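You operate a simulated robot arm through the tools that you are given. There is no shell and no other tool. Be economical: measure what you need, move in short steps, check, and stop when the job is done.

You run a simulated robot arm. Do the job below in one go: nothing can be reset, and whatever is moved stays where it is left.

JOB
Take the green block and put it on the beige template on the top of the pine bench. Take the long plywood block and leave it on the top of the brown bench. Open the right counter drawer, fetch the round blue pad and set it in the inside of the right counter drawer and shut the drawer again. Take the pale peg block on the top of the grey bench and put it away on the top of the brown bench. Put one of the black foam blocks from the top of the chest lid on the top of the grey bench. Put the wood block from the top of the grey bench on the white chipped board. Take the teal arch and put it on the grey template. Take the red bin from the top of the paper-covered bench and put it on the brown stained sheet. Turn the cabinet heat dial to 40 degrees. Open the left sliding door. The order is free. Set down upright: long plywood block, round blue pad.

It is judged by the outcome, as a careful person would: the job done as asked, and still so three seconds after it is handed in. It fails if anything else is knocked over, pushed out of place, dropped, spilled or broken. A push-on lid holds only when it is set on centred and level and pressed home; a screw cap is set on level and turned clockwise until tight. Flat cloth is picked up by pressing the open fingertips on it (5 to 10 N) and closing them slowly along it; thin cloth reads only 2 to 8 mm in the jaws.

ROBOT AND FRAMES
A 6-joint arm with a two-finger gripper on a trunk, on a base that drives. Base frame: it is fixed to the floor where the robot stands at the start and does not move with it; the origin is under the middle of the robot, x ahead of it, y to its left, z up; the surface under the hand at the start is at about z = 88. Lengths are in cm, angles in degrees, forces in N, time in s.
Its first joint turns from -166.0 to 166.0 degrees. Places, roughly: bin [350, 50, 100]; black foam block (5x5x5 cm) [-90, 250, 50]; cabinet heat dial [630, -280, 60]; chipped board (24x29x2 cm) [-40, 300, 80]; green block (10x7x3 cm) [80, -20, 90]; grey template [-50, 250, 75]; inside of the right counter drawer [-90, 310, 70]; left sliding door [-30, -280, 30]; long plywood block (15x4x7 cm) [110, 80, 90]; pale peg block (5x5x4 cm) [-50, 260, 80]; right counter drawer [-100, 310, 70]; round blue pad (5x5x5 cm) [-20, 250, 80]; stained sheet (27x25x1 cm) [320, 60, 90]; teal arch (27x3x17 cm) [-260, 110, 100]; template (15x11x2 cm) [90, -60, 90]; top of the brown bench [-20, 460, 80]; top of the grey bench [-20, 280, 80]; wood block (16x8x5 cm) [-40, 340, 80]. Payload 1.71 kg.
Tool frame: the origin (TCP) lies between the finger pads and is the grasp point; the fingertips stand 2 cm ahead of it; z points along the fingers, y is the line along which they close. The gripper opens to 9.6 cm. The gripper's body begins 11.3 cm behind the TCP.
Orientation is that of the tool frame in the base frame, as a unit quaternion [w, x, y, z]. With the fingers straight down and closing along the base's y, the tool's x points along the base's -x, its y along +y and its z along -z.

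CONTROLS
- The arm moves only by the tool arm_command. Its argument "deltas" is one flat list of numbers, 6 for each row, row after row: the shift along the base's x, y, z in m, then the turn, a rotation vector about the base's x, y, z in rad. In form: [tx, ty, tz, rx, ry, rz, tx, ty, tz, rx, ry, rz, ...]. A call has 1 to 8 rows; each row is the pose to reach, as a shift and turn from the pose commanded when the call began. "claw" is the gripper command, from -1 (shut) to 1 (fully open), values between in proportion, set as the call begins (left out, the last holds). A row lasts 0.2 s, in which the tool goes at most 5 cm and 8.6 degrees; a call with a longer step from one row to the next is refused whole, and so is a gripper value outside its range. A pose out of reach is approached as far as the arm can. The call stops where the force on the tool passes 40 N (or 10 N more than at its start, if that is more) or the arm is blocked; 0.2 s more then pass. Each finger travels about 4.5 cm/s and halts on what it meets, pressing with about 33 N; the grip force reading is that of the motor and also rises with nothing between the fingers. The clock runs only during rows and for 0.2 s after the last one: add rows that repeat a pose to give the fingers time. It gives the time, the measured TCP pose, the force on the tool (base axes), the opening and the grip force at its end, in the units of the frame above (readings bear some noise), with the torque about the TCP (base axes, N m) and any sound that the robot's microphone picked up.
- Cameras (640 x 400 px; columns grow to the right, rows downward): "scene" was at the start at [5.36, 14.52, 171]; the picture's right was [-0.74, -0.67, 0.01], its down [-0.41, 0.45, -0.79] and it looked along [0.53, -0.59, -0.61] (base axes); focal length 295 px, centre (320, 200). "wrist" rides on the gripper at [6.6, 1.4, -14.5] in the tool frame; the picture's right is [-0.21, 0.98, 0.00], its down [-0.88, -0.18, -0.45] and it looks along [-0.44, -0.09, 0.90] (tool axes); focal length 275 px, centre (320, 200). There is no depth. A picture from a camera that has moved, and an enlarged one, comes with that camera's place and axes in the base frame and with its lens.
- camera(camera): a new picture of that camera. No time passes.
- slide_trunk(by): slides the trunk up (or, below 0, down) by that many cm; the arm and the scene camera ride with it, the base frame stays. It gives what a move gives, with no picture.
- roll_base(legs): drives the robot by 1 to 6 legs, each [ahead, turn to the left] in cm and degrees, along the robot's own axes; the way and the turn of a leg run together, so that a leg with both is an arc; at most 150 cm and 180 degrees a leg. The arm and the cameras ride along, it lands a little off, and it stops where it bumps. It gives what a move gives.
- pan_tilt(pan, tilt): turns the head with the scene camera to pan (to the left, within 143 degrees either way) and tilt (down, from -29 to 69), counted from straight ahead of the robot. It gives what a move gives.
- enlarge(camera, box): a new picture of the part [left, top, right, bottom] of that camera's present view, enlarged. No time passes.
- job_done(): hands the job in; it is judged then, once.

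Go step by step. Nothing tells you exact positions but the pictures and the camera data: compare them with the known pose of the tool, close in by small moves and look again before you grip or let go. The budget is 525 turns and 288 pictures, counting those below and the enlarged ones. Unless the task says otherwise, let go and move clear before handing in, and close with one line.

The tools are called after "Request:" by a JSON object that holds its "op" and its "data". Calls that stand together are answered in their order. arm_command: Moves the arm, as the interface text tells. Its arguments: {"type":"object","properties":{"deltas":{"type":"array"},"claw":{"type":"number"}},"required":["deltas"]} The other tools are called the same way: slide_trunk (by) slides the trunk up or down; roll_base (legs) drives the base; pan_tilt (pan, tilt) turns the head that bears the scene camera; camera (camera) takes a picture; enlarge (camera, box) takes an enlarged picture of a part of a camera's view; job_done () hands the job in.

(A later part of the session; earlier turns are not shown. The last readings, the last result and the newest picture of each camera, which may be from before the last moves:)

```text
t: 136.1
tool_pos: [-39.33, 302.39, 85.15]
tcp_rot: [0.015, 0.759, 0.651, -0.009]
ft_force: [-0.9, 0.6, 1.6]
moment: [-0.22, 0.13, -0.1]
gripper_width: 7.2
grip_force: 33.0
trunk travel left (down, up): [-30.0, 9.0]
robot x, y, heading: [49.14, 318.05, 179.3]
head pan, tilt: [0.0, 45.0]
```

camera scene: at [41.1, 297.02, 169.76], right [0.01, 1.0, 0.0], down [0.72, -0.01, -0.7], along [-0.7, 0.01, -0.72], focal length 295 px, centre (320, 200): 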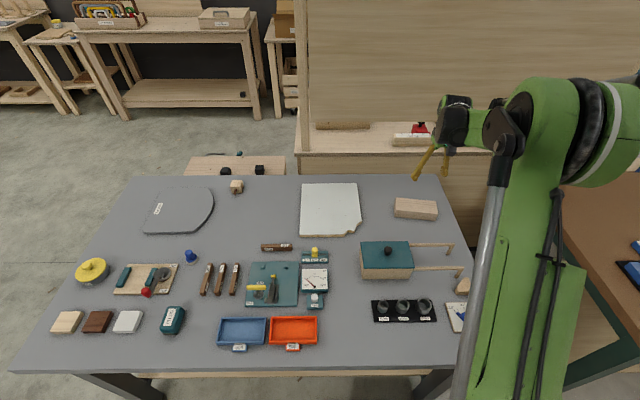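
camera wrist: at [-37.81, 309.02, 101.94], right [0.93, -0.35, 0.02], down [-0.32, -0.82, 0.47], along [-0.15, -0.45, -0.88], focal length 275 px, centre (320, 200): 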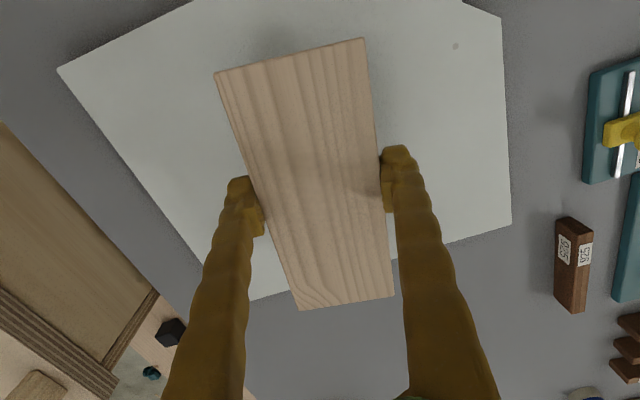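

Request:
{"op": "arm_command", "data": {"deltas": [0, 0, -0.003, 0, 0, 0, 0, 0, -0.005, 0, 0, 0]}}

```text
t: 136.6
tool_pos: [-37.76, 302.31, 86.61]
tcp_rot: [0.007, 0.759, 0.651, -0.016]
ft_force: [0.9, 0.1, -1.1]
moment: [-0.03, 0.12, -0.03]
gripper_width: 7.2
grip_force: 33.2
trunk travel left (down, up): [-30.0, 9.0]
robot x, y, heading: [49.35, 318.02, 179.1]
head pan, tilt: [0.0, 45.0]
stopped in row 2: the force on the tool passed its limit at 44 N (the readings are from after the stop); the commanded pose is now the measured one
```

The force spiked and the arm recoiled; check what state it is in.

Request:
{"op": "camera", "data": {"camera": "wrist"}}

Request:
{"op": "arm_command", "data": {"deltas": [0, 0, 0, 0, 0, 0]}}

```text
259 pictures are left
camera wrist: at [-35.38, 309.18, 100.67], right [0.94, -0.35, 0.0], down [-0.31, -0.82, 0.48], along [-0.17, -0.45, -0.88], focal length 275 px, centre (320, 200)
```

wrist: 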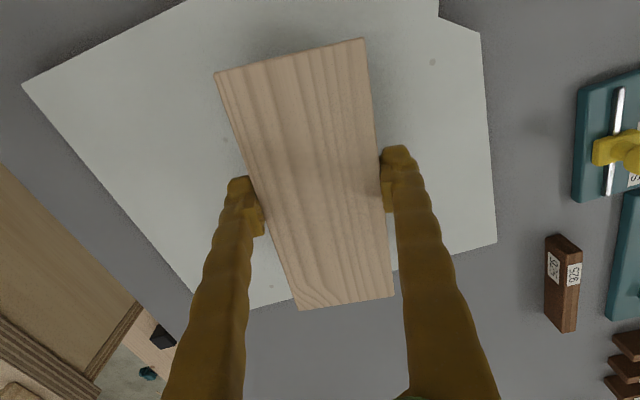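

```text
t: 137.0
tool_pos: [-38.06, 302.39, 86.17]
tcp_rot: [0.009, 0.759, 0.651, -0.015]
ft_force: [0.8, -0.1, -2.9]
moment: [0.03, -0.04, 0.01]
gripper_width: 7.2
grip_force: 33.3
trunk travel left (down, up): [-30.0, 9.0]
robot x, y, heading: [49.08, 318.14, 179.3]
head pan, tilt: [0.0, 45.0]
```

Hovering about 0.8 cm above contact. Lower in small steps.

Request:
{"op": "arm_command", "data": {"deltas": [-0.005, 0, -0.004, 0, 0, 0, -0.005, 0, -0.008, 0, 0, 0]}}

```text
t: 137.6
tool_pos: [-38.6, 302.53, 85.51]
tcp_rot: [0.009, 0.76, 0.65, -0.015]
ft_force: [-0.3, 0.1, -2.1]
moment: [0.03, -0.02, 0.0]
gripper_width: 7.21
grip_force: 32.7
trunk travel left (down, up): [-30.0, 9.0]
robot x, y, heading: [49.49, 317.72, 179.5]
head pan, tilt: [0.0, 45.0]
```

Request:
{"op": "arm_command", "data": {"deltas": [0, 0, -0.003, 0, 0, 0]}}

```text
t: 138.0
tool_pos: [-38.57, 302.37, 85.12]
tcp_rot: [0.01, 0.76, 0.65, -0.014]
ft_force: [-1.0, -0.8, 10.0]
moment: [0.77, -0.54, 0.0]
gripper_width: 7.24
grip_force: 33.3
trunk travel left (down, up): [-30.0, 9.0]
robot x, y, heading: [49.41, 318.1, 179.3]
head pan, tilt: [0.0, 45.0]
```

Contact with ~10 N. Release and rise.

Request:
{"op": "arm_command", "data": {"deltas": [0, 0, 0, 0, 0, 0, 0, 0, 0, 0, 0, 0, 0, 0, 0, 0, 0, 0, 0, 0, 0.04, 0, 0, 0, 0, 0, 0.08, 0, 0, 0, 0, 0, 0.13, 0, 0, 0, 0, 0, 0.18, 0, 0, 0], "claw": 1}}

Request:
{"op": "camera", "data": {"camera": "scene"}}

```text
t: 139.6
tool_pos: [-38.65, 302.13, 102.89]
tcp_rot: [0.009, 0.76, 0.65, -0.016]
ft_force: [-0.7, 0.5, -0.3]
moment: [0.01, 0.01, 0.04]
gripper_width: 9.59
grip_force: 0.1
trunk travel left (down, up): [-30.0, 9.0]
robot x, y, heading: [49.46, 317.56, 179.4]
head pan, tilt: [0.0, 45.0]
```

```text
258 pictures are left
camera scene: at [41.12, 297.05, 169.77], right [0.01, 1.0, 0.0], down [0.72, -0.01, -0.7], along [-0.7, 0.01, -0.72], focal length 295 px, centre (320, 200)
```

scene: 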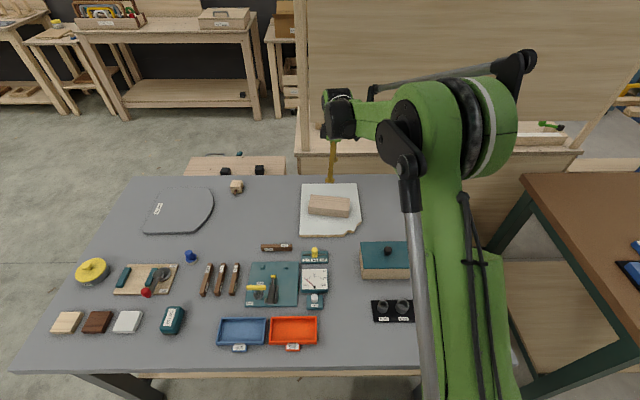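

Wood block is on the board. Next is the pale peg block (-53, 262), which needs a stand at the bench's south end. Retract first.

Request:
{"op": "arm_command", "data": {"deltas": [0.02, 0, 0.04, 0, 0, 0, 0.05, 0, 0.075, 0, 0, 0, 0.085, 0, 0.105, 0, 0, 0, 0.12, 0, 0.135, 0, 0, 0, 0.165, 0.01, 0.15, 0, 0, 0, 0.21, 0.02, 0.16, 0, 0, 0, 0.255, 0.03, 0.17, 0, 0, 0, 0.3, 0.04, 0.17, 0, 0, 0]}}

Request:
{"op": "arm_command", "data": {"deltas": [0.04, 0.015, 0, 0, 0, 0, 0.08, 0.03, 0, 0, 0, 0, 0.12, 0.045, 0, 0, 0, 0, 0.15, 0.06, 0, 0, 0, 0]}}

```text
t: 141.4
tool_pos: [-8.48, 306.37, 120.26]
tcp_rot: [0.01, 0.759, 0.651, -0.015]
ft_force: [1.0, 0.1, 0.7]
moment: [-0.01, 0.05, -0.01]
gripper_width: 9.61
grip_force: 0.2
trunk travel left (down, up): [-30.0, 9.0]
robot x, y, heading: [49.34, 317.76, 179.1]
head pan, tilt: [0.0, 45.0]
```

```text
t: 142.4
tool_pos: [6.33, 312.52, 120.12]
tcp_rot: [0.01, 0.76, 0.65, -0.015]
ft_force: [0.7, 0.1, 0.2]
moment: [0.03, 0.02, 0.0]
gripper_width: 9.58
grip_force: 0.0
trunk travel left (down, up): [-30.0, 9.0]
robot x, y, heading: [49.73, 317.9, 179.3]
head pan, tilt: [0.0, 45.0]
```

Request:
{"op": "roll_base", "data": {"legs": [[-12, 0], [0, 90.5], [155, 0], [0, -90], [98, 0], [0, -90]]}}

Request:
{"op": "camera", "data": {"camera": "scene"}}

```text
refused: 155 is not a number from -150 to 150
```

```text
257 pictures are left
camera scene: at [41.26, 297.04, 169.77], right [0.01, 1.0, 0.0], down [0.72, -0.01, -0.7], along [-0.7, 0.01, -0.72], focal length 295 px, centre (320, 200)
```

scene: 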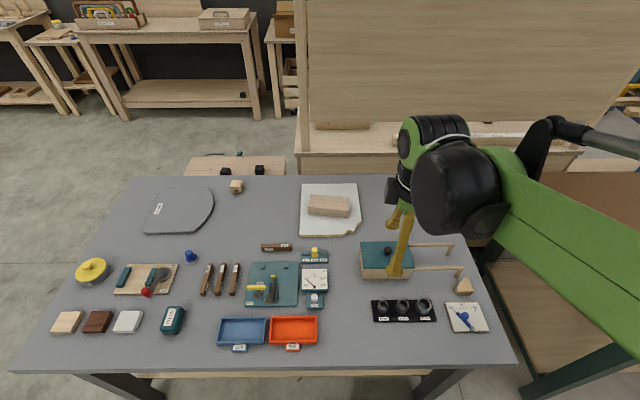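

Request:
{"op": "roll_base", "data": {"legs": [[-12, 0], [0, 90.5], [148, 0], [0, -90], [98, 0], [0, -90]]}}

Request:
{"op": "camera", "data": {"camera": "scene"}}

```text
t: 178.0
tool_pos: [-43.91, 219.22, 120.18]
tcp_rot: [-0.005, 0.991, -0.13, -0.017]
ft_force: [0.4, 0.2, -0.6]
moment: [-0.02, -0.03, 0.0]
gripper_width: 9.6
grip_force: 0.0
trunk travel left (down, up): [-30.0, 9.0]
robot x, y, heading: [-43.5, 175.75, 83.3]
head pan, tilt: [0.0, 45.0]
```

```text
256 pictures are left
camera scene: at [-63.4, 186.11, 169.76], right [0.99, -0.12, 0.0], down [-0.09, -0.71, -0.7], along [0.08, 0.69, -0.72], focal length 295 px, centre (320, 200)
```

scene: 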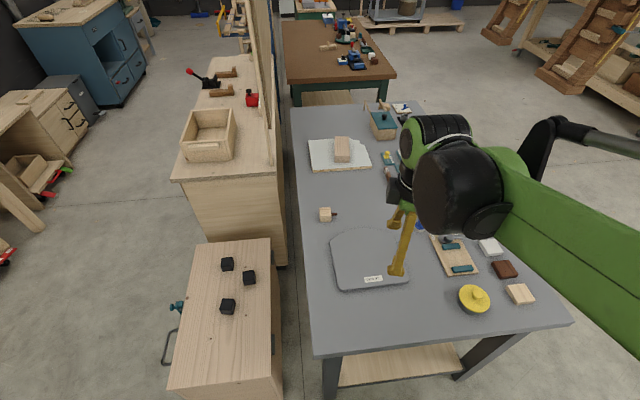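

Great overview: peg block ≈ (-52.5, 262), three black foam blocks on the chest lid, template plate and pad. I'll shift to about (-68, 173) facing +y, from which all are in reach.

Request:
{"op": "roll_base", "data": {"legs": [[0, 90], [25, 0], [0, -83.5], [-5, 0]]}}

Request:
{"op": "camera", "data": {"camera": "scene"}}

```text
t: 188.4
tool_pos: [-105.86, 194.29, 121.02]
tcp_rot: [-0.006, 0.9, 0.436, -0.024]
ft_force: [-1.1, 1.5, 0.5]
moment: [-0.06, -0.11, 0.0]
gripper_width: 9.62
grip_force: 0.1
trunk travel left (down, up): [-30.0, 9.0]
robot x, y, heading: [-68.65, 179.25, 150.2]
head pan, tilt: [0.0, 45.0]
stopped in leg 3: the robot was blocked; the commanded pose is now the measured one
```

```text
255 pictures are left
camera scene: at [-86.24, 164.62, 169.75], right [0.5, 0.87, 0.0], down [0.62, -0.36, -0.7], along [-0.6, 0.34, -0.72], focal length 295 px, centre (320, 200)
```

scene: 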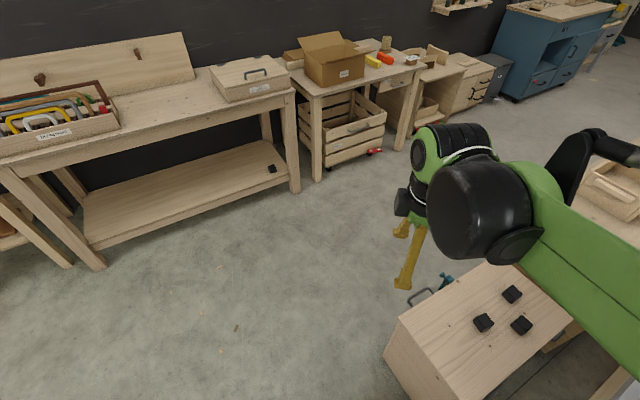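

The base's corner touched something while turning so close. I'll back off further from the chest/bench and turn there.

Request:
{"op": "roll_base", "data": {"legs": [[-22, 0], [0, 29.8], [18, 0], [0, -90]]}}

Request:
{"op": "camera", "data": {"camera": "scene"}}

```text
t: 199.8
tool_pos: [-73.35, 206.39, 121.41]
tcp_rot: [-0.021, 0.998, -0.059, -0.019]
ft_force: [-0.3, -0.7, -1.0]
moment: [0.05, 0.02, -0.01]
gripper_width: 9.59
grip_force: 0.1
trunk travel left (down, up): [-30.0, 9.0]
robot x, y, heading: [-67.32, 167.94, 91.9]
head pan, tilt: [0.0, 45.0]
```

```text
254 pictures are left
camera scene: at [-88.73, 174.12, 169.8], right [1.0, 0.03, 0.0], down [0.02, -0.71, -0.7], along [-0.02, 0.7, -0.71], focal length 295 px, centre (320, 200)
```

scene: 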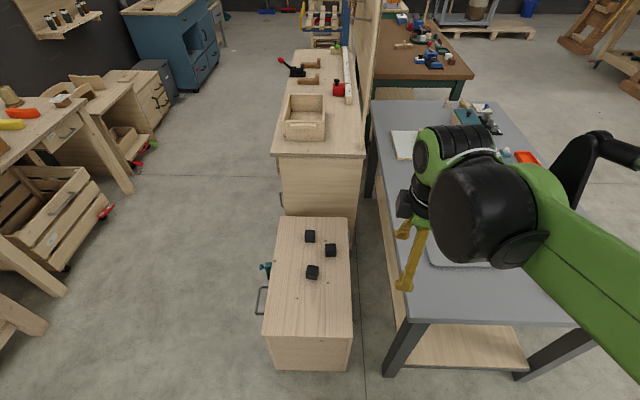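

Foam block nearest is around (-94, 241.6, ~56). I'll move over it, levelling the small tool tilt, and look with the wrist camera.

Request:
{"op": "arm_command", "data": {"deltas": [-0.025, 0.037, 0, -0.01, -0.01, 0, -0.05, 0.075, 0, -0.02, -0.02, 0, -0.075, 0.11, 0, -0.03, -0.03, 0, -0.1, 0.15, 0, -0.044, -0.0355, 0, -0.125, 0.19, 0, -0.044, -0.0355, 0, -0.15, 0.225, 0, -0.044, -0.0355, 0, -0.175, 0.265, 0, -0.044, -0.0355, 0, -0.2, 0.3, 0, -0.044, -0.0355, 0]}}

Request:
{"op": "camera", "data": {"camera": "wrist"}}

```text
t: 201.6
tool_pos: [-93.38, 234.86, 122.03]
tcp_rot: [-0.007, 0.998, -0.059, -0.001]
ft_force: [-1.2, -0.6, 0.7]
moment: [0.14, 0.01, 0.02]
gripper_width: 9.6
grip_force: 0.0
trunk travel left (down, up): [-30.0, 9.0]
robot x, y, heading: [-67.56, 167.58, 91.9]
head pan, tilt: [0.0, 45.0]
```

```text
253 pictures are left
camera wrist: at [-87.14, 232.55, 136.49], right [-0.32, -0.95, -0.01], down [-0.85, 0.28, 0.45], along [-0.42, 0.16, -0.89], focal length 275 px, centre (320, 200)
```

wrist: 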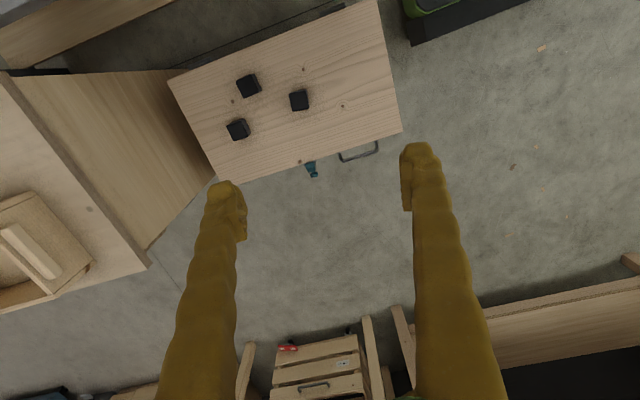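

Triangulated: block at (-94, 242). Lower the trunk 25 cm, then approach with the arm.

Request:
{"op": "slide_trunk", "data": {"by": -25}}

Request:
{"op": "arm_command", "data": {"deltas": [-0.004, 0.037, -0.03, 0, 0, 0, -0.006, 0.075, -0.06, 0, 0, -0.03, -0.006, 0.075, -0.1, 0, 0, -0.05, -0.006, 0.075, -0.15, 0, 0, -0.05, -0.006, 0.075, -0.2, 0, 0, -0.05, -0.006, 0.075, -0.25, 0, 0, -0.05, -0.006, 0.075, -0.29, 0, 0, -0.05]}}

Request:
{"op": "camera", "data": {"camera": "wrist"}}

```text
t: 204.2
tool_pos: [-93.31, 235.48, 96.69]
tcp_rot: [-0.005, 0.998, -0.06, 0.0]
ft_force: [-0.8, 0.0, -0.2]
moment: [0.0, -0.02, -0.01]
gripper_width: 9.61
grip_force: 0.0
trunk travel left (down, up): [-5.0, 34.0]
robot x, y, heading: [-67.41, 167.61, 91.9]
head pan, tilt: [0.0, 45.0]
```

```text
t: 205.8
tool_pos: [-93.87, 242.85, 67.72]
tcp_rot: [-0.006, 0.996, -0.085, 0.0]
ft_force: [-0.5, 0.3, 0.5]
moment: [0.04, -0.02, 0.0]
gripper_width: 9.62
grip_force: 0.1
trunk travel left (down, up): [-5.0, 34.0]
robot x, y, heading: [-67.74, 167.57, 91.9]
head pan, tilt: [0.0, 45.0]
```

```text
252 pictures are left
camera wrist: at [-87.75, 240.28, 82.1], right [-0.37, -0.93, -0.01], down [-0.83, 0.33, 0.45], along [-0.41, 0.17, -0.89], focal length 275 px, centre (320, 200)
```

wrist: 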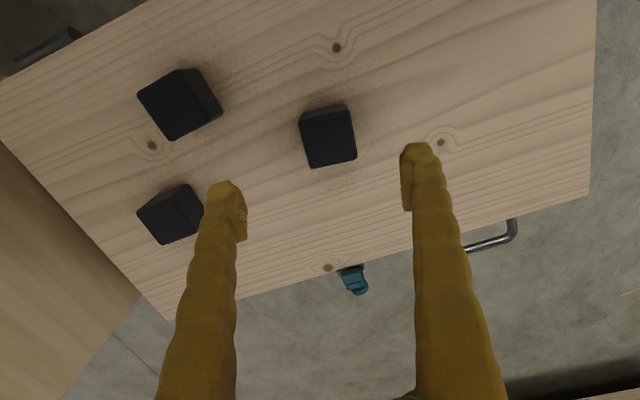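

Block centred at about (-93.9, 242). Descend to just around block height and check.

Request:
{"op": "arm_command", "data": {"deltas": [0, -0.009, -0.04, 0, 0, 0, 0, -0.009, -0.08, 0, 0, 0, 0, -0.009, -0.107, 0, 0, 0, 0, -0.009, -0.107, 0, 0, 0]}}

Request:
{"op": "camera", "data": {"camera": "wrist"}}

```text
t: 206.8
tool_pos: [-93.89, 241.95, 57.24]
tcp_rot: [-0.004, 0.996, -0.085, 0.0]
ft_force: [0.1, -0.4, -0.4]
moment: [0.01, 0.0, 0.06]
gripper_width: 9.59
grip_force: 0.1
trunk travel left (down, up): [-5.0, 34.0]
robot x, y, heading: [-67.32, 167.69, 91.7]
head pan, tilt: [0.0, 45.0]
```

```text
251 pictures are left
camera wrist: at [-87.79, 239.45, 71.68], right [-0.37, -0.93, -0.01], down [-0.83, 0.33, 0.45], along [-0.41, 0.17, -0.89], focal length 275 px, centre (320, 200)
```

wrist: 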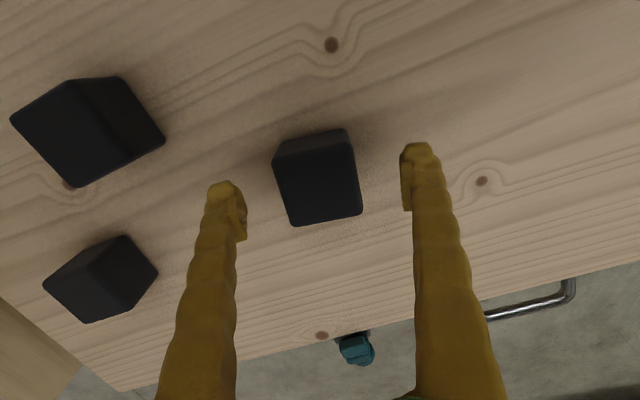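

Request:
{"op": "arm_command", "data": {"deltas": [0, 0, -0.012, 0, 0, 0, 0, 0, -0.024, 0, 0, 0, 0, 0, -0.026, 0, 0, 0]}}

Request:
{"op": "arm_command", "data": {"deltas": [0, 0, 0, 0, 0, 0, 0, 0, 0, 0, 0, 0, 0, 0, 0, 0, 0, 0, 0, 0, 0, 0, 0, 0, 0, 0, 0, 0, 0, 0], "claw": -1}}

Request:
{"op": "camera", "data": {"camera": "wrist"}}

```text
t: 207.6
tool_pos: [-93.97, 241.93, 54.67]
tcp_rot: [-0.006, 0.996, -0.084, -0.001]
ft_force: [0.6, -0.5, -1.0]
moment: [0.01, 0.01, -0.03]
gripper_width: 9.56
grip_force: 0.0
trunk travel left (down, up): [-5.0, 34.0]
robot x, y, heading: [-67.39, 167.77, 91.6]
head pan, tilt: [0.0, 45.0]
```

```text
t: 208.8
tool_pos: [-93.96, 242.02, 54.75]
tcp_rot: [-0.007, 0.996, -0.085, -0.001]
ft_force: [-0.1, 0.0, 0.2]
moment: [0.04, 0.01, -0.03]
gripper_width: 4.88
grip_force: 32.9
trunk travel left (down, up): [-5.0, 34.0]
robot x, y, heading: [-67.49, 167.52, 91.9]
head pan, tilt: [0.0, 45.0]
```

```text
250 pictures are left
camera wrist: at [-87.92, 239.39, 69.08], right [-0.37, -0.93, -0.01], down [-0.83, 0.33, 0.45], along [-0.41, 0.17, -0.89], focal length 275 px, centre (320, 200)
```

wrist: 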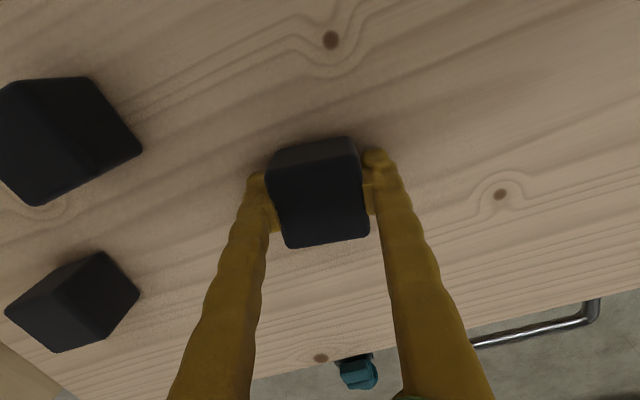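

Gripped (4.9 cm). Raise the trunk, then lift with the arm.

Request:
{"op": "slide_trunk", "data": {"by": 25}}

Request:
{"op": "arm_command", "data": {"deltas": [0, 0, 0.05, 0, 0, 0, 0, 0, 0.1, 0, 0, 0, 0.0, 0, 0.15, 0, 0, 0, 0.035, -0.01, 0.18, 0, 0, 0, 0.08, -0.02, 0.19, 0, 0, 0, 0.125, -0.04, 0.19, 0, 0, 0, 0.17, -0.06, 0.19, 0, 0, 0, 0.215, -0.08, 0.19, 0, 0, 0]}}

Request:
{"op": "arm_command", "data": {"deltas": [0.045, -0.015, 0, 0, 0, 0, 0.09, -0.03, 0, 0, 0, 0, 0.135, -0.05, 0, 0, 0, 0, 0.18, -0.07, 0, 0, 0, 0, 0.225, -0.09, 0, 0, 0, 0, 0.27, -0.11, 0, 0, 0, 0, 0.315, -0.12, 0, 0, 0, 0, 0.36, -0.13, 0, 0, 0, 0]}}

Request:
{"op": "camera", "data": {"camera": "scene"}}

Request:
{"op": "camera", "data": {"camera": "wrist"}}

```text
t: 211.4
tool_pos: [-93.91, 242.02, 79.61]
tcp_rot: [-0.005, 0.996, -0.085, 0.0]
ft_force: [0.2, -0.4, -0.7]
moment: [0.03, -0.01, -0.01]
gripper_width: 4.85
grip_force: 33.0
trunk travel left (down, up): [-30.0, 9.0]
robot x, y, heading: [-67.18, 167.68, 92.0]
head pan, tilt: [0.0, 45.0]
```

```text
t: 213.2
tool_pos: [-72.47, 233.8, 98.4]
tcp_rot: [-0.006, 0.996, -0.084, 0.001]
ft_force: [-0.6, 0.0, -0.9]
moment: [-0.03, -0.02, -0.02]
gripper_width: 4.83
grip_force: 32.0
trunk travel left (down, up): [-30.0, 9.0]
robot x, y, heading: [-67.61, 167.99, 91.7]
head pan, tilt: [0.0, 45.0]
```

```text
t: 215.0
tool_pos: [-36.47, 221.01, 98.81]
tcp_rot: [-0.005, 0.996, -0.084, 0.0]
ft_force: [0.6, 0.7, 0.5]
moment: [0.01, 0.03, 0.05]
gripper_width: 4.82
grip_force: 32.9
trunk travel left (down, up): [-30.0, 9.0]
robot x, y, heading: [-67.45, 167.77, 91.6]
head pan, tilt: [0.0, 45.0]
```

```text
249 pictures are left
camera scene: at [-88.78, 174.98, 169.76], right [1.0, 0.03, 0.0], down [0.02, -0.72, -0.7], along [-0.02, 0.7, -0.72], focal length 295 px, centre (320, 200)
```

scene: 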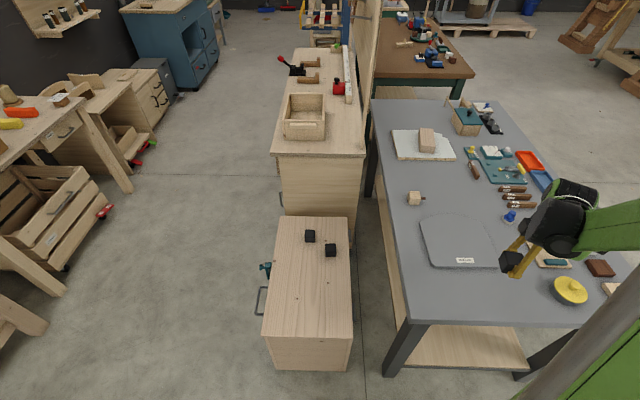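

```text
248 pictures are left
camera wrist: at [-30.38, 218.39, 113.32], right [-0.37, -0.93, -0.01], down [-0.83, 0.33, 0.45], along [-0.41, 0.17, -0.89], focal length 275 px, centre (320, 200)
```

wrist: 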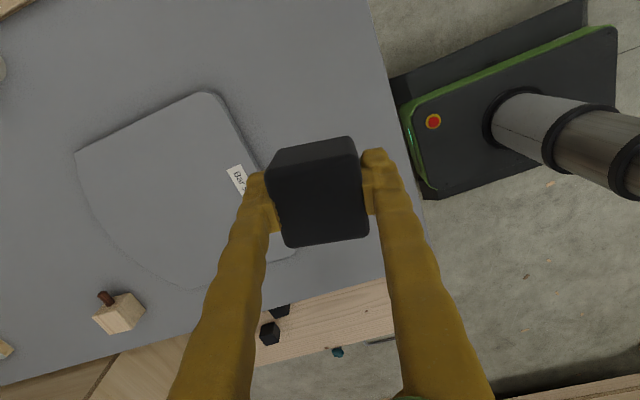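

Hovering over the free strip in front of the grey template. Lowering the foam block.

Request:
{"op": "arm_command", "data": {"deltas": [0.003, 0.005, -0.05, 0, 0, 0, 0.003, 0.005, -0.1, 0, 0, 0, 0.003, 0.005, -0.135, 0, 0, 0, 0.003, 0.005, -0.145, 0, 0, 0, 0.003, 0.005, -0.15, 0, 0, 0, 0.003, 0.005, -0.155, 0, 0, 0]}}

```text
refused: row 1 steps farther than a row can; nothing moved
```

Request:
{"op": "arm_command", "data": {"deltas": [0.003, 0.005, -0.045, 0, 0, 0, 0.003, 0.005, -0.09, 0, 0, 0, 0.003, 0.005, -0.13, 0, 0, 0, 0.003, 0.005, -0.142, 0, 0, 0, 0.003, 0.005, -0.15, 0, 0, 0, 0.003, 0.005, -0.155, 0, 0, 0]}}

```text
t: 216.4
tool_pos: [-36.15, 221.45, 83.25]
tcp_rot: [-0.005, 0.996, -0.085, 0.0]
ft_force: [-0.8, 0.3, -0.1]
moment: [0.02, 0.0, -0.01]
gripper_width: 4.84
grip_force: 32.7
trunk travel left (down, up): [-30.0, 9.0]
robot x, y, heading: [-67.35, 167.77, 91.8]
head pan, tilt: [0.0, 45.0]
```

Request:
{"op": "arm_command", "data": {"deltas": [0, 0, -0.004, 0, 0, 0, 0, 0, -0.008, 0, 0, 0]}}

```text
t: 217.0
tool_pos: [-36.16, 220.11, 83.37]
tcp_rot: [-0.015, 0.996, -0.084, -0.001]
ft_force: [0.2, -0.5, 0.3]
moment: [0.08, 0.0, -0.01]
gripper_width: 4.85
grip_force: 33.0
trunk travel left (down, up): [-30.0, 9.0]
robot x, y, heading: [-66.89, 167.98, 91.7]
head pan, tilt: [0.0, 45.0]
stopped in row 2: the force on the tool passed its limit at 47 N (the readings are from after the stop); the commanded pose is now the measured one
```

Contact near z 82.6; it recoiled. Relevel and settle in smaller steps.

Request:
{"op": "arm_command", "data": {"deltas": [0, 0.005, -0.002, -0.02, 0, 0, 0, 0.005, -0.005, -0.025, 0, 0]}}

```text
t: 217.6
tool_pos: [-36.03, 220.71, 82.79]
tcp_rot: [0.0, 0.996, -0.085, 0.001]
ft_force: [-0.1, -0.9, 0.3]
moment: [-0.03, 0.0, 0.01]
gripper_width: 4.86
grip_force: 32.8
trunk travel left (down, up): [-30.0, 9.0]
robot x, y, heading: [-67.68, 167.92, 91.7]
head pan, tilt: [0.0, 45.0]
```

Request:
{"op": "arm_command", "data": {"deltas": [0, 0, -0.003, 0, 0, 0]}}

```text
t: 218.0
tool_pos: [-36.07, 220.75, 82.63]
tcp_rot: [-0.002, 0.996, -0.086, 0.001]
ft_force: [3.3, 2.4, 33.6]
moment: [0.93, 0.04, -0.07]
gripper_width: 4.84
grip_force: 32.8
trunk travel left (down, up): [-30.0, 9.0]
robot x, y, heading: [-67.27, 167.86, 91.6]
head pan, tilt: [0.0, 45.0]
```

Request:
{"op": "arm_command", "data": {"deltas": [0, 0, 0.002, 0, 0, 0]}}

Request:
{"op": "arm_command", "data": {"deltas": [0, 0, 0, 0, 0, 0, 0, 0, 0, 0, 0, 0, 0, 0, 0, 0, 0, 0, 0, 0, 0.04, 0, 0, 0, 0, 0, 0.08, 0, 0, 0, 0, 0, 0.12, 0, 0, 0, 0, 0.03, 0.16, 0, 0, 0], "claw": 1}}

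Request:
{"op": "camera", "data": {"camera": "wrist"}}

```text
t: 218.4
tool_pos: [-36.07, 220.78, 82.6]
tcp_rot: [0.0, 0.997, -0.084, 0.001]
ft_force: [0.7, -2.6, 5.0]
moment: [0.08, -0.01, 0.0]
gripper_width: 4.85
grip_force: 33.3
trunk travel left (down, up): [-30.0, 9.0]
robot x, y, heading: [-67.5, 167.98, 92.0]
head pan, tilt: [0.0, 45.0]
```

```text
t: 220.0
tool_pos: [-36.4, 223.96, 98.46]
tcp_rot: [-0.001, 0.996, -0.086, 0.0]
ft_force: [0.3, 0.5, -0.7]
moment: [0.04, 0.06, 0.03]
gripper_width: 9.61
grip_force: 0.0
trunk travel left (down, up): [-30.0, 9.0]
robot x, y, heading: [-67.37, 167.62, 91.6]
head pan, tilt: [0.0, 45.0]
```

```text
247 pictures are left
camera wrist: at [-30.37, 221.48, 112.83], right [-0.37, -0.93, 0.0], down [-0.83, 0.33, 0.44], along [-0.41, 0.17, -0.9], focal length 275 px, centre (320, 200)
```

wrist: 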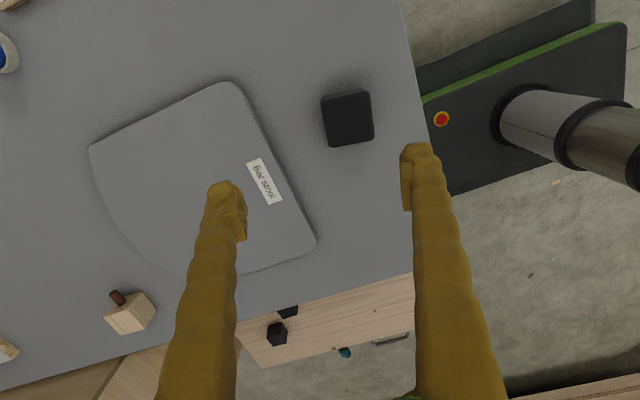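

Foam block placed. Now to the pale peg block near (-51.5, 262).

Request:
{"op": "arm_command", "data": {"deltas": [-0.02, 0.04, 0, 0, 0, 0, -0.04, 0.08, 0, 0, 0, 0, -0.06, 0.12, 0, 0, 0, 0, -0.08, 0.16, 0, 0, 0, 0, -0.1, 0.2, 0, 0, 0, 0, -0.12, 0.24, 0, 0, 0, 0, -0.14, 0.28, 0, 0, 0, 0, -0.15, 0.32, 0, 0, 0, 0]}}

Request:
{"op": "camera", "data": {"camera": "wrist"}}

```text
t: 221.8
tool_pos: [-50.68, 255.77, 98.44]
tcp_rot: [0.0, 0.996, -0.086, 0.001]
ft_force: [0.0, 0.2, 1.1]
moment: [-0.02, 0.01, 0.01]
gripper_width: 9.6
grip_force: 0.0
trunk travel left (down, up): [-30.0, 9.0]
robot x, y, heading: [-67.17, 167.94, 91.8]
head pan, tilt: [0.0, 45.0]
```

```text
246 pictures are left
camera wrist: at [-44.54, 253.35, 112.97], right [-0.37, -0.93, 0.0], down [-0.83, 0.33, 0.44], along [-0.41, 0.17, -0.9], focal length 275 px, centre (320, 200)
```

wrist: 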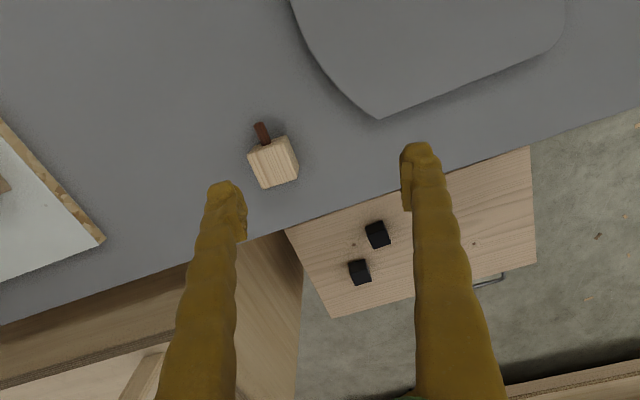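

Peg points along +x; I'll close along y, rotating ~14°, and move over the block.

Request:
{"op": "arm_command", "data": {"deltas": [-0.005, 0.03, 0, 0, 0, 0.12, -0.008, 0.058, -0.02, 0, 0, 0.24, -0.008, 0.058, -0.06, 0, 0, 0.24, -0.008, 0.058, -0.09, 0, 0, 0.24, -0.008, 0.058, -0.09, 0, 0, 0.24]}}

Request:
{"op": "camera", "data": {"camera": "wrist"}}

```text
t: 223.0
tool_pos: [-51.87, 261.67, 89.59]
tcp_rot: [0.0, 0.999, 0.035, 0.002]
ft_force: [0.4, 0.2, 0.8]
moment: [-0.03, -0.01, 0.02]
gripper_width: 9.61
grip_force: 0.0
trunk travel left (down, up): [-30.0, 9.0]
robot x, y, heading: [-67.3, 167.81, 91.7]
head pan, tilt: [0.0, 45.0]
```

```text
245 pictures are left
camera wrist: at [-45.47, 260.71, 103.99], right [-0.14, -0.99, 0.0], down [-0.89, 0.12, 0.44], along [-0.44, 0.06, -0.9], focal length 275 px, centre (320, 200)
```

wrist: 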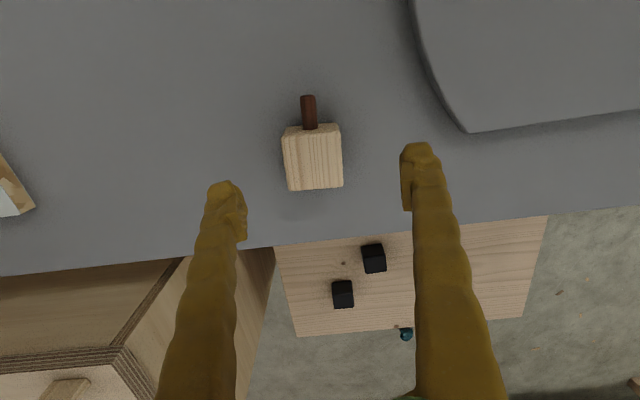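

Request:
{"op": "arm_command", "data": {"deltas": [-0.001, 0.004, -0.03, 0, 0, 0, -0.001, 0.004, -0.06, 0, 0, 0, -0.001, 0.004, -0.069, 0, 0, 0, -0.001, 0.004, -0.069, 0, 0, 0]}}

Request:
{"op": "arm_command", "data": {"deltas": [0, 0, 0, 0, 0, 0, 0, 0, 0, 0, 0, 0, 0, 0, 0, 0, 0, 0, 0, 0, 0, 0, 0, 0, 0, 0, 0, 0, 0, 0], "claw": -1}}

Request:
{"op": "camera", "data": {"camera": "wrist"}}

```text
t: 224.0
tool_pos: [-52.18, 261.8, 82.52]
tcp_rot: [-0.001, 0.999, 0.036, 0.001]
ft_force: [0.2, 0.0, 0.1]
moment: [0.0, 0.02, 0.0]
gripper_width: 9.58
grip_force: 0.0
trunk travel left (down, up): [-30.0, 9.0]
robot x, y, heading: [-67.45, 167.71, 91.4]
head pan, tilt: [0.0, 45.0]
```

```text
t: 225.2
tool_pos: [-52.15, 261.75, 82.53]
tcp_rot: [-0.002, 0.999, 0.035, 0.001]
ft_force: [0.1, 0.5, 2.4]
moment: [0.01, 0.09, -0.04]
gripper_width: 4.52
grip_force: 33.0
trunk travel left (down, up): [-30.0, 9.0]
robot x, y, heading: [-67.16, 167.52, 91.9]
head pan, tilt: [0.0, 45.0]
```

```text
244 pictures are left
camera wrist: at [-45.59, 260.91, 97.04], right [-0.14, -0.99, 0.0], down [-0.89, 0.12, 0.44], along [-0.44, 0.06, -0.9], focal length 275 px, centre (320, 200)
```

wrist: 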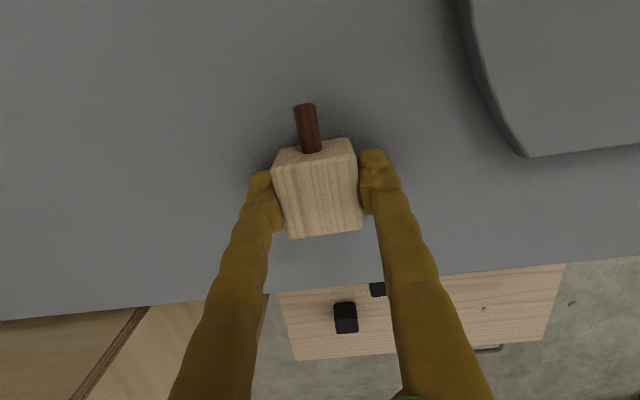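

Gripped. Lift and retract.

Request:
{"op": "arm_command", "data": {"deltas": [0, 0, 0.045, 0, 0, 0, 0, 0, 0.09, 0, 0, 0, 0, -0.02, 0.13, 0, 0, 0, -0.01, -0.05, 0.165, 0, 0, 0, -0.02, -0.08, 0.2, 0, 0, 0, -0.03, -0.115, 0.23, 0, 0, 0, -0.04, -0.15, 0.26, 0, 0, 0, -0.05, -0.19, 0.28, 0, 0, 0]}}

Request:
{"op": "arm_command", "data": {"deltas": [-0.01, -0.045, 0.01, 0, 0, 0, -0.02, -0.09, 0.02, 0, 0, 0, -0.03, -0.135, 0.03, 0, 0, 0, -0.04, -0.18, 0.04, 0, 0, 0, -0.05, -0.21, 0.05, 0, 0, 0, -0.05, -0.25, 0.08, 0, 0, 0]}}

```text
t: 227.0
tool_pos: [-56.94, 243.09, 110.66]
tcp_rot: [-0.001, 0.999, 0.036, 0.001]
ft_force: [0.0, 0.1, -1.4]
moment: [-0.01, -0.01, 0.0]
gripper_width: 4.48
grip_force: 33.1
trunk travel left (down, up): [-30.0, 9.0]
robot x, y, heading: [-67.31, 168.08, 91.9]
head pan, tilt: [0.0, 45.0]
```

```text
t: 228.4
tool_pos: [-61.92, 217.41, 118.79]
tcp_rot: [-0.004, 0.999, 0.035, 0.001]
ft_force: [0.0, -0.3, -0.3]
moment: [0.02, -0.01, 0.0]
gripper_width: 4.48
grip_force: 32.8
trunk travel left (down, up): [-30.0, 9.0]
robot x, y, heading: [-67.43, 167.51, 91.8]
head pan, tilt: [0.0, 45.0]
```

Request:
{"op": "roll_base", "data": {"legs": [[-12, 0], [0, -91.8], [130, 0], [0, 90], [148, 0], [140, 0]]}}

```text
t: 268.9
tool_pos: [51.58, 497.39, 118.68]
tcp_rot: [-0.001, 0.999, 0.046, 0.001]
ft_force: [0.2, 0.3, -0.4]
moment: [-0.01, 0.02, -0.05]
gripper_width: 4.43
grip_force: 33.1
trunk travel left (down, up): [-30.0, 9.0]
robot x, y, heading: [47.55, 447.45, 93.1]
head pan, tilt: [0.0, 45.0]
```

I ended up a little close to the bench edge for turning, so I'll back away at a slight angle, then come up alongside and face it.

Request:
{"op": "roll_base", "data": {"legs": [[-60, 0], [-40, 10], [0, -13.1], [97, 0], [0, 90]]}}

Request:
{"op": "camera", "data": {"camera": "scene"}}

```text
t: 289.3
tool_pos: [5.81, 452.77, 119.18]
tcp_rot: [-0.008, 0.691, 0.723, -0.006]
ft_force: [0.9, 0.3, -0.2]
moment: [0.02, 0.01, -0.01]
gripper_width: 4.38
grip_force: 33.4
trunk travel left (down, up): [-30.0, 9.0]
robot x, y, heading: [53.88, 446.25, -179.6]
head pan, tilt: [0.0, 45.0]
```

```text
243 pictures are left
camera scene: at [46.28, 425.37, 169.76], right [-0.01, 1.0, 0.0], down [0.72, 0.0, -0.7], along [-0.7, 0.0, -0.72], focal length 295 px, centre (320, 200)
```

scene: 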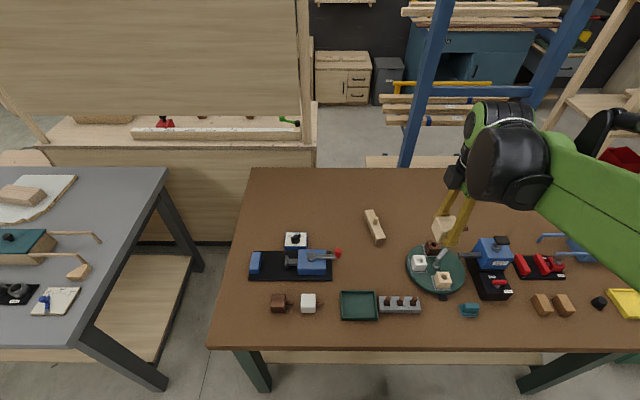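

Free spot at about (-31, 462), right of the plywood block. Moving over it.

Request:
{"op": "arm_command", "data": {"deltas": [-0.045, 0.01, 0, 0, 0, 0, -0.09, 0.02, 0, 0, 0, 0, -0.135, 0.03, 0, 0, 0, 0, -0.18, 0.04, 0, 0, 0, 0, -0.225, 0.05, 0, 0, 0, 0, -0.27, 0.06, 0, 0, 0, 0, -0.315, 0.075, 0, 0, 0, 0, -0.36, 0.09, 0, 0, 0, 0]}}

Request:
{"op": "arm_command", "data": {"deltas": [-0.008, 0.002, -0.04, 0, 0, 0, -0.008, 0.002, -0.09, 0, 0, 0, -0.008, 0.002, -0.14, 0, 0, 0, -0.008, 0.002, -0.19, 0, 0, 0, -0.008, 0.002, -0.24, 0, 0, 0, -0.008, 0.002, -0.28, 0, 0, 0]}}

Request:
{"op": "camera", "data": {"camera": "scene"}}

```text
t: 291.1
tool_pos: [-29.16, 462.12, 119.64]
tcp_rot: [-0.01, 0.691, 0.723, -0.008]
ft_force: [-2.5, -0.8, -2.3]
moment: [-0.03, -0.28, -0.03]
gripper_width: 4.42
grip_force: 32.8
trunk travel left (down, up): [-30.0, 9.0]
robot x, y, heading: [54.14, 446.02, -179.4]
head pan, tilt: [0.0, 45.0]
```

```text
t: 292.5
tool_pos: [-29.31, 461.72, 91.72]
tcp_rot: [-0.012, 0.69, 0.723, -0.01]
ft_force: [0.3, -0.5, -0.9]
moment: [0.01, -0.01, 0.02]
gripper_width: 4.43
grip_force: 33.2
trunk travel left (down, up): [-30.0, 9.0]
robot x, y, heading: [53.87, 446.04, -179.9]
head pan, tilt: [0.0, 45.0]
```

```text
242 pictures are left
camera scene: at [46.22, 425.37, 169.76], right [-0.01, 1.0, 0.0], down [0.72, 0.0, -0.7], along [-0.7, 0.0, -0.72], focal length 295 px, centre (320, 200)
```

scene: 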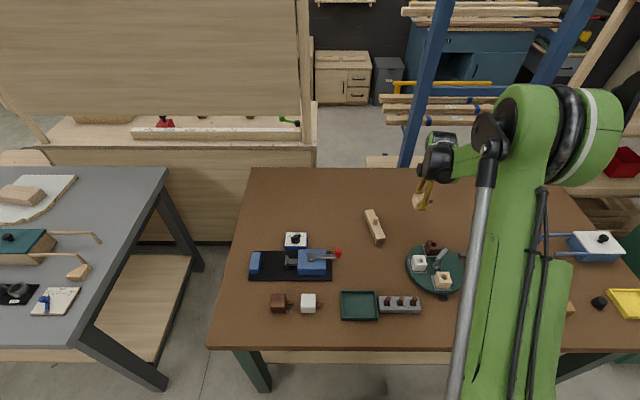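

Request:
{"op": "arm_command", "data": {"deltas": [0, 0, -0.035, 0, -0.015, 0, 0, 0, -0.065, 0, -0.03, 0, 0, 0, -0.08, 0, -0.03, 0, 0, 0, -0.088, 0, -0.03, 0]}}

Request:
{"op": "arm_command", "data": {"deltas": [0, 0, -0.003, 0, 0, 0]}}

```text
t: 293.5
tool_pos: [-29.24, 461.78, 82.92]
tcp_rot: [-0.001, 0.691, 0.723, 0.0]
ft_force: [0.4, -0.2, 0.1]
moment: [0.01, -0.01, 0.03]
gripper_width: 4.42
grip_force: 33.2
trunk travel left (down, up): [-30.0, 9.0]
robot x, y, heading: [54.24, 446.3, -179.8]
head pan, tilt: [0.0, 45.0]
```

```text
t: 293.9
tool_pos: [-29.32, 461.89, 82.91]
tcp_rot: [-0.001, 0.691, 0.723, 0.0]
ft_force: [-0.9, 0.2, -0.7]
moment: [-0.02, 0.01, 0.02]
gripper_width: 4.44
grip_force: 33.0
trunk travel left (down, up): [-30.0, 9.0]
robot x, y, heading: [54.13, 446.55, -179.7]
head pan, tilt: [0.0, 45.0]
```

Request:
{"op": "arm_command", "data": {"deltas": [0, 0, -0.003, 0, 0, 0]}}

Request:
{"op": "arm_command", "data": {"deltas": [0, 0, -0.002, 0, 0, 0]}}

```text
t: 294.3
tool_pos: [-29.27, 462.02, 82.7]
tcp_rot: [-0.001, 0.691, 0.723, 0.0]
ft_force: [-6.5, -1.0, 29.4]
moment: [-0.07, 0.16, -0.02]
gripper_width: 4.46
grip_force: 32.0
trunk travel left (down, up): [-30.0, 9.0]
robot x, y, heading: [54.31, 446.35, -179.5]
head pan, tilt: [0.0, 45.0]
```

```text
t: 294.7
tool_pos: [-29.21, 462.06, 82.5]
tcp_rot: [-0.002, 0.69, 0.724, 0.0]
ft_force: [-14.0, -1.4, 35.2]
moment: [0.03, -0.08, 0.0]
gripper_width: 4.52
grip_force: 32.8
trunk travel left (down, up): [-30.0, 9.0]
robot x, y, heading: [54.21, 446.58, -179.9]
head pan, tilt: [0.0, 45.0]
```

Request:
{"op": "arm_command", "data": {"deltas": [0, 0, 0.004, 0, 0, 0]}}

Request:
{"op": "arm_command", "data": {"deltas": [0, 0, 0, 0, 0, 0, 0, 0, 0, 0, 0, 0, 0, 0, 0, 0, 0, 0, 0, 0, 0.04, 0, 0, 0, 0, 0, 0.08, 0, 0, 0, 0, 0, 0.12, 0, 0, 0, 0.01, 0, 0.165, 0, 0, 0], "claw": 1}}

Request:
{"op": "camera", "data": {"camera": "wrist"}}

```text
t: 295.1
tool_pos: [-29.21, 462.02, 82.52]
tcp_rot: [0.0, 0.691, 0.723, 0.001]
ft_force: [-0.3, 0.5, 0.2]
moment: [0.02, 0.02, 0.02]
gripper_width: 4.51
grip_force: 32.5
trunk travel left (down, up): [-30.0, 9.0]
robot x, y, heading: [54.12, 446.34, -180.1]
head pan, tilt: [0.0, 45.0]
```

```text
t: 296.7
tool_pos: [-28.32, 462.1, 99.07]
tcp_rot: [-0.001, 0.691, 0.722, 0.0]
ft_force: [0.8, 0.5, 0.4]
moment: [-0.01, -0.03, 0.02]
gripper_width: 9.59
grip_force: 0.0
trunk travel left (down, up): [-30.0, 9.0]
robot x, y, heading: [54.27, 446.86, -179.6]
head pan, tilt: [0.0, 45.0]
```

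```text
241 pictures are left
camera wrist: at [-27.3, 468.73, 113.65], right [0.99, -0.16, 0.0], down [-0.14, -0.88, 0.44], along [-0.07, -0.44, -0.9], focal length 275 px, centre (320, 200)
```

wrist: 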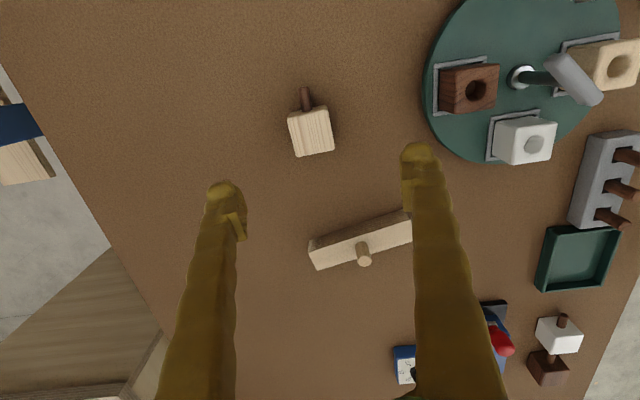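

Peg block is down. Retract, then drive round to the aisle behind the grey bench to the counter drawers.

Request:
{"op": "arm_command", "data": {"deltas": [0.02, 0, 0.04, 0, 0, 0, 0.05, 0, 0.075, 0, 0, 0, 0.085, 0, 0.105, 0, 0, 0, 0.12, 0, 0.135, 0, 0, 0, 0.165, -0.01, 0.15, 0, 0, 0, 0.21, -0.02, 0.16, 0, 0, 0, 0.255, -0.03, 0.17, 0, 0, 0, 0.3, -0.04, 0.18, 0, 0, 0]}}

Request:
{"op": "arm_command", "data": {"deltas": [0.045, -0.01, 0, 0, 0, 0, 0.08, -0.02, 0, 0, 0, 0]}}

```text
t: 298.5
tool_pos: [1.79, 458.23, 117.13]
tcp_rot: [-0.002, 0.691, 0.723, -0.001]
ft_force: [0.8, -0.3, -0.1]
moment: [-0.02, 0.08, 0.0]
gripper_width: 9.61
grip_force: 0.0
trunk travel left (down, up): [-30.0, 9.0]
robot x, y, heading: [54.13, 446.14, -179.9]
head pan, tilt: [0.0, 45.0]
```

```text
t: 299.1
tool_pos: [9.7, 456.03, 117.19]
tcp_rot: [-0.002, 0.691, 0.723, -0.001]
ft_force: [-0.1, 0.4, -0.3]
moment: [0.06, 0.05, -0.03]
gripper_width: 9.61
grip_force: 0.0
trunk travel left (down, up): [-30.0, 9.0]
robot x, y, heading: [54.3, 446.75, -179.5]
head pan, tilt: [0.0, 45.0]
```

Request:
{"op": "roll_base", "data": {"legs": [[-12, 0], [0, 89.5], [145, 0], [147, 0], [0, -90], [110, 0]]}}

```text
t: 339.2
tool_pos: [-69.26, 153.59, 117.05]
tcp_rot: [-0.002, 0.681, 0.733, 0.0]
ft_force: [-0.1, -0.4, -0.1]
moment: [0.02, 0.01, 0.0]
gripper_width: 9.59
grip_force: 0.1
trunk travel left (down, up): [-30.0, 9.0]
robot x, y, heading: [-24.87, 145.43, -177.9]
head pan, tilt: [0.0, 45.0]
```

Request:
{"op": "roll_base", "data": {"legs": [[135, 0], [0, -92.1], [150, 0], [15, 0], [0, -90]]}}

Request:
{"op": "pan_tilt", "data": {"pan": 0, "tilt": 40}}

Request:
{"op": "camera", "data": {"camera": "scene"}}

```text
t: 371.5
tool_pos: [-121.31, 300.2, 117.72]
tcp_rot: [-0.005, 0.739, -0.674, 0.007]
ft_force: [0.0, -0.1, 0.1]
moment: [0.01, -0.02, 0.0]
gripper_width: 9.6
grip_force: 0.0
trunk travel left (down, up): [-30.0, 9.0]
robot x, y, heading: [-164.63, 308.23, 3.1]
head pan, tilt: [0.0, 45.0]
```

```text
t: 372.1
tool_pos: [-123.1, 299.95, 118.27]
tcp_rot: [-0.01, 0.739, -0.674, 0.012]
ft_force: [-0.3, 0.3, -0.5]
moment: [0.01, -0.04, 0.01]
gripper_width: 9.61
grip_force: 0.1
trunk travel left (down, up): [-30.0, 9.0]
robot x, y, heading: [-164.45, 308.02, 2.9]
head pan, tilt: [0.0, 40.0]
```

```text
240 pictures are left
camera scene: at [-160.55, 329.28, 170.6], right [0.05, -1.0, 0.0], down [-0.64, -0.03, -0.77], along [0.77, 0.04, -0.64], focal length 295 px, centre (320, 200)
```

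scene: 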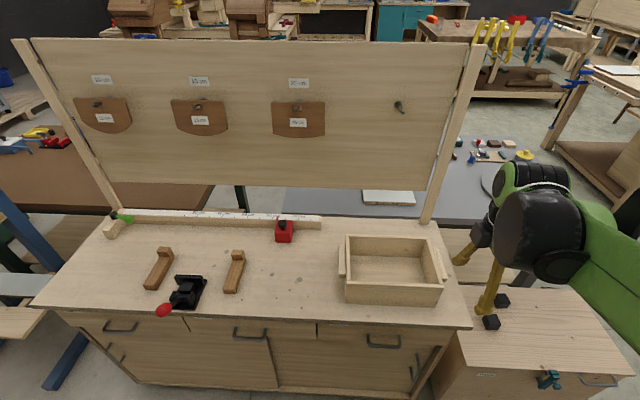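

The right drawer's handle shows near (-114, 310.5, 70). I'll back off 20 cm for room, and enlarge the drawer view.

Request:
{"op": "roll_base", "data": {"legs": [[-20, 0], [0, -3]]}}

Request:
{"op": "enlarge", "data": {"camera": "scene", "box": [300, 180, 500, 305]}}

Request:
{"op": "camera", "data": {"camera": "wrist"}}

```text
t: 374.6
tool_pos: [-143.07, 296.73, 118.25]
tcp_rot: [-0.01, 0.721, -0.692, 0.011]
ft_force: [0.5, -0.3, 0.6]
moment: [0.01, 0.06, -0.02]
gripper_width: 9.59
grip_force: 0.0
trunk travel left (down, up): [-30.0, 9.0]
robot x, y, heading: [-184.43, 307.17, -0.1]
head pan, tilt: [0.0, 40.0]
```

```text
3.20 times, centred on (400, 242) of scene
camera zoom: at [-180.34, 328.05, 170.64], right [0.0, -1.0, 0.0], down [-0.64, 0.0, -0.77], along [0.77, 0.0, -0.64], focal length 944 px, centre (64, 64)
```

zoom: 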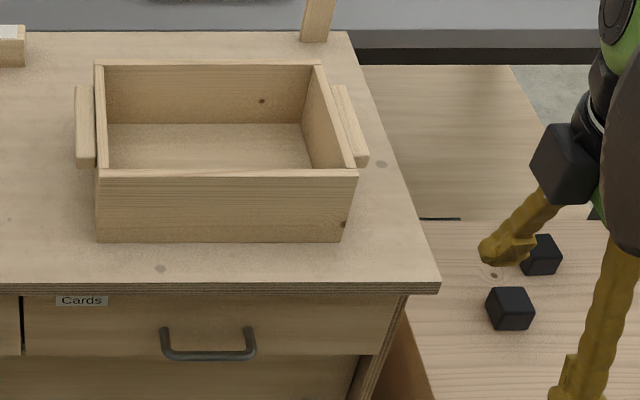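

```text
238 pictures are left
camera wrist: at [-144.72, 290.2, 132.61], right [-0.99, 0.17, -0.03], down [0.14, 0.88, 0.45], along [0.1, 0.44, -0.89], focal length 275 px, centre (320, 200)
```

wrist: 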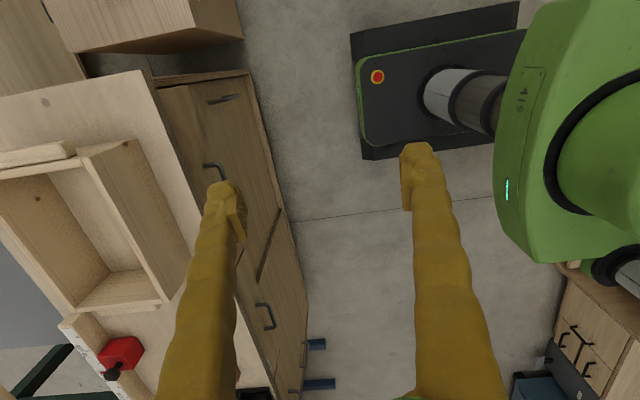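

Handle bar triangulates to ≈ (-112, 310, 66.5), ~12 cm wide. I'll back a bit more and pitch the tool horizontal (fingers toward +x, closing vertically).

Request:
{"op": "roll_base", "data": {"legs": [[-13, 0]]}}

Request:
{"op": "arm_command", "data": {"deltas": [0.03, 0.015, 0, 0, -0.143, 0, 0.06, 0.03, 0, 0, -0.286, 0, 0.09, 0.045, 0, 0, -0.429, 0, 0.12, 0.06, 0, 0, -0.572, 0, 0.15, 0.075, 0, 0, -0.715, 0, 0.18, 0.09, 0, 0, -0.858, 0, 0.21, 0.105, 0, 0, -1.0, 0, 0.24, 0.12, 0, 0, -1.143, 0]}}

Request:
{"op": "arm_command", "data": {"deltas": [0, 0.004, 0, 0, -0.143, 0, 0.0, 0.008, 0, 0, -0.286, 0, 0, 0.012, 0, 0, -0.428, 0]}}

Request:
{"op": "camera", "data": {"camera": "scene"}}

```text
t: 376.1
tool_pos: [-154.85, 296.77, 117.72]
tcp_rot: [-0.006, 0.72, -0.694, 0.006]
ft_force: [0.5, 0.3, -0.2]
moment: [0.06, 0.0, 0.03]
gripper_width: 9.61
grip_force: 0.1
trunk travel left (down, up): [-30.0, 9.0]
robot x, y, heading: [-197.45, 307.14, -0.1]
head pan, tilt: [0.0, 40.0]
```

```text
t: 377.9
tool_pos: [-131.85, 308.97, 118.0]
tcp_rot: [-0.383, 0.599, -0.579, 0.4]
ft_force: [1.1, 0.5, -0.2]
moment: [0.01, 0.0, 0.02]
gripper_width: 9.59
grip_force: 0.1
trunk travel left (down, up): [-30.0, 9.0]
robot x, y, heading: [-197.42, 307.14, -0.1]
head pan, tilt: [0.0, 40.0]
```

```text
t: 378.7
tool_pos: [-132.08, 309.25, 117.79]
tcp_rot: [0.501, -0.496, 0.52, -0.482]
ft_force: [-0.4, -0.7, 1.0]
moment: [-0.05, 0.12, 0.08]
gripper_width: 9.61
grip_force: 0.0
out of reach, approached as far as the arm can: row 3
trunk travel left (down, up): [-30.0, 9.0]
robot x, y, heading: [-197.15, 306.95, -0.4]
head pan, tilt: [0.0, 40.0]
```

```text
237 pictures are left
camera scene: at [-189.24, 328.12, 170.49], right [-0.01, -1.0, 0.0], down [-0.65, 0.0, -0.76], along [0.76, 0.0, -0.65], focal length 295 px, centre (320, 200)
```

scene: 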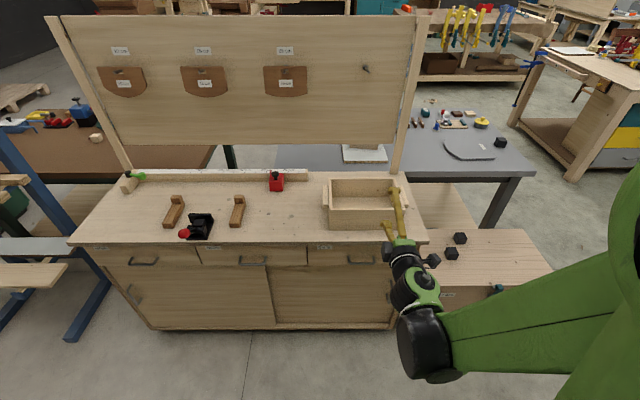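

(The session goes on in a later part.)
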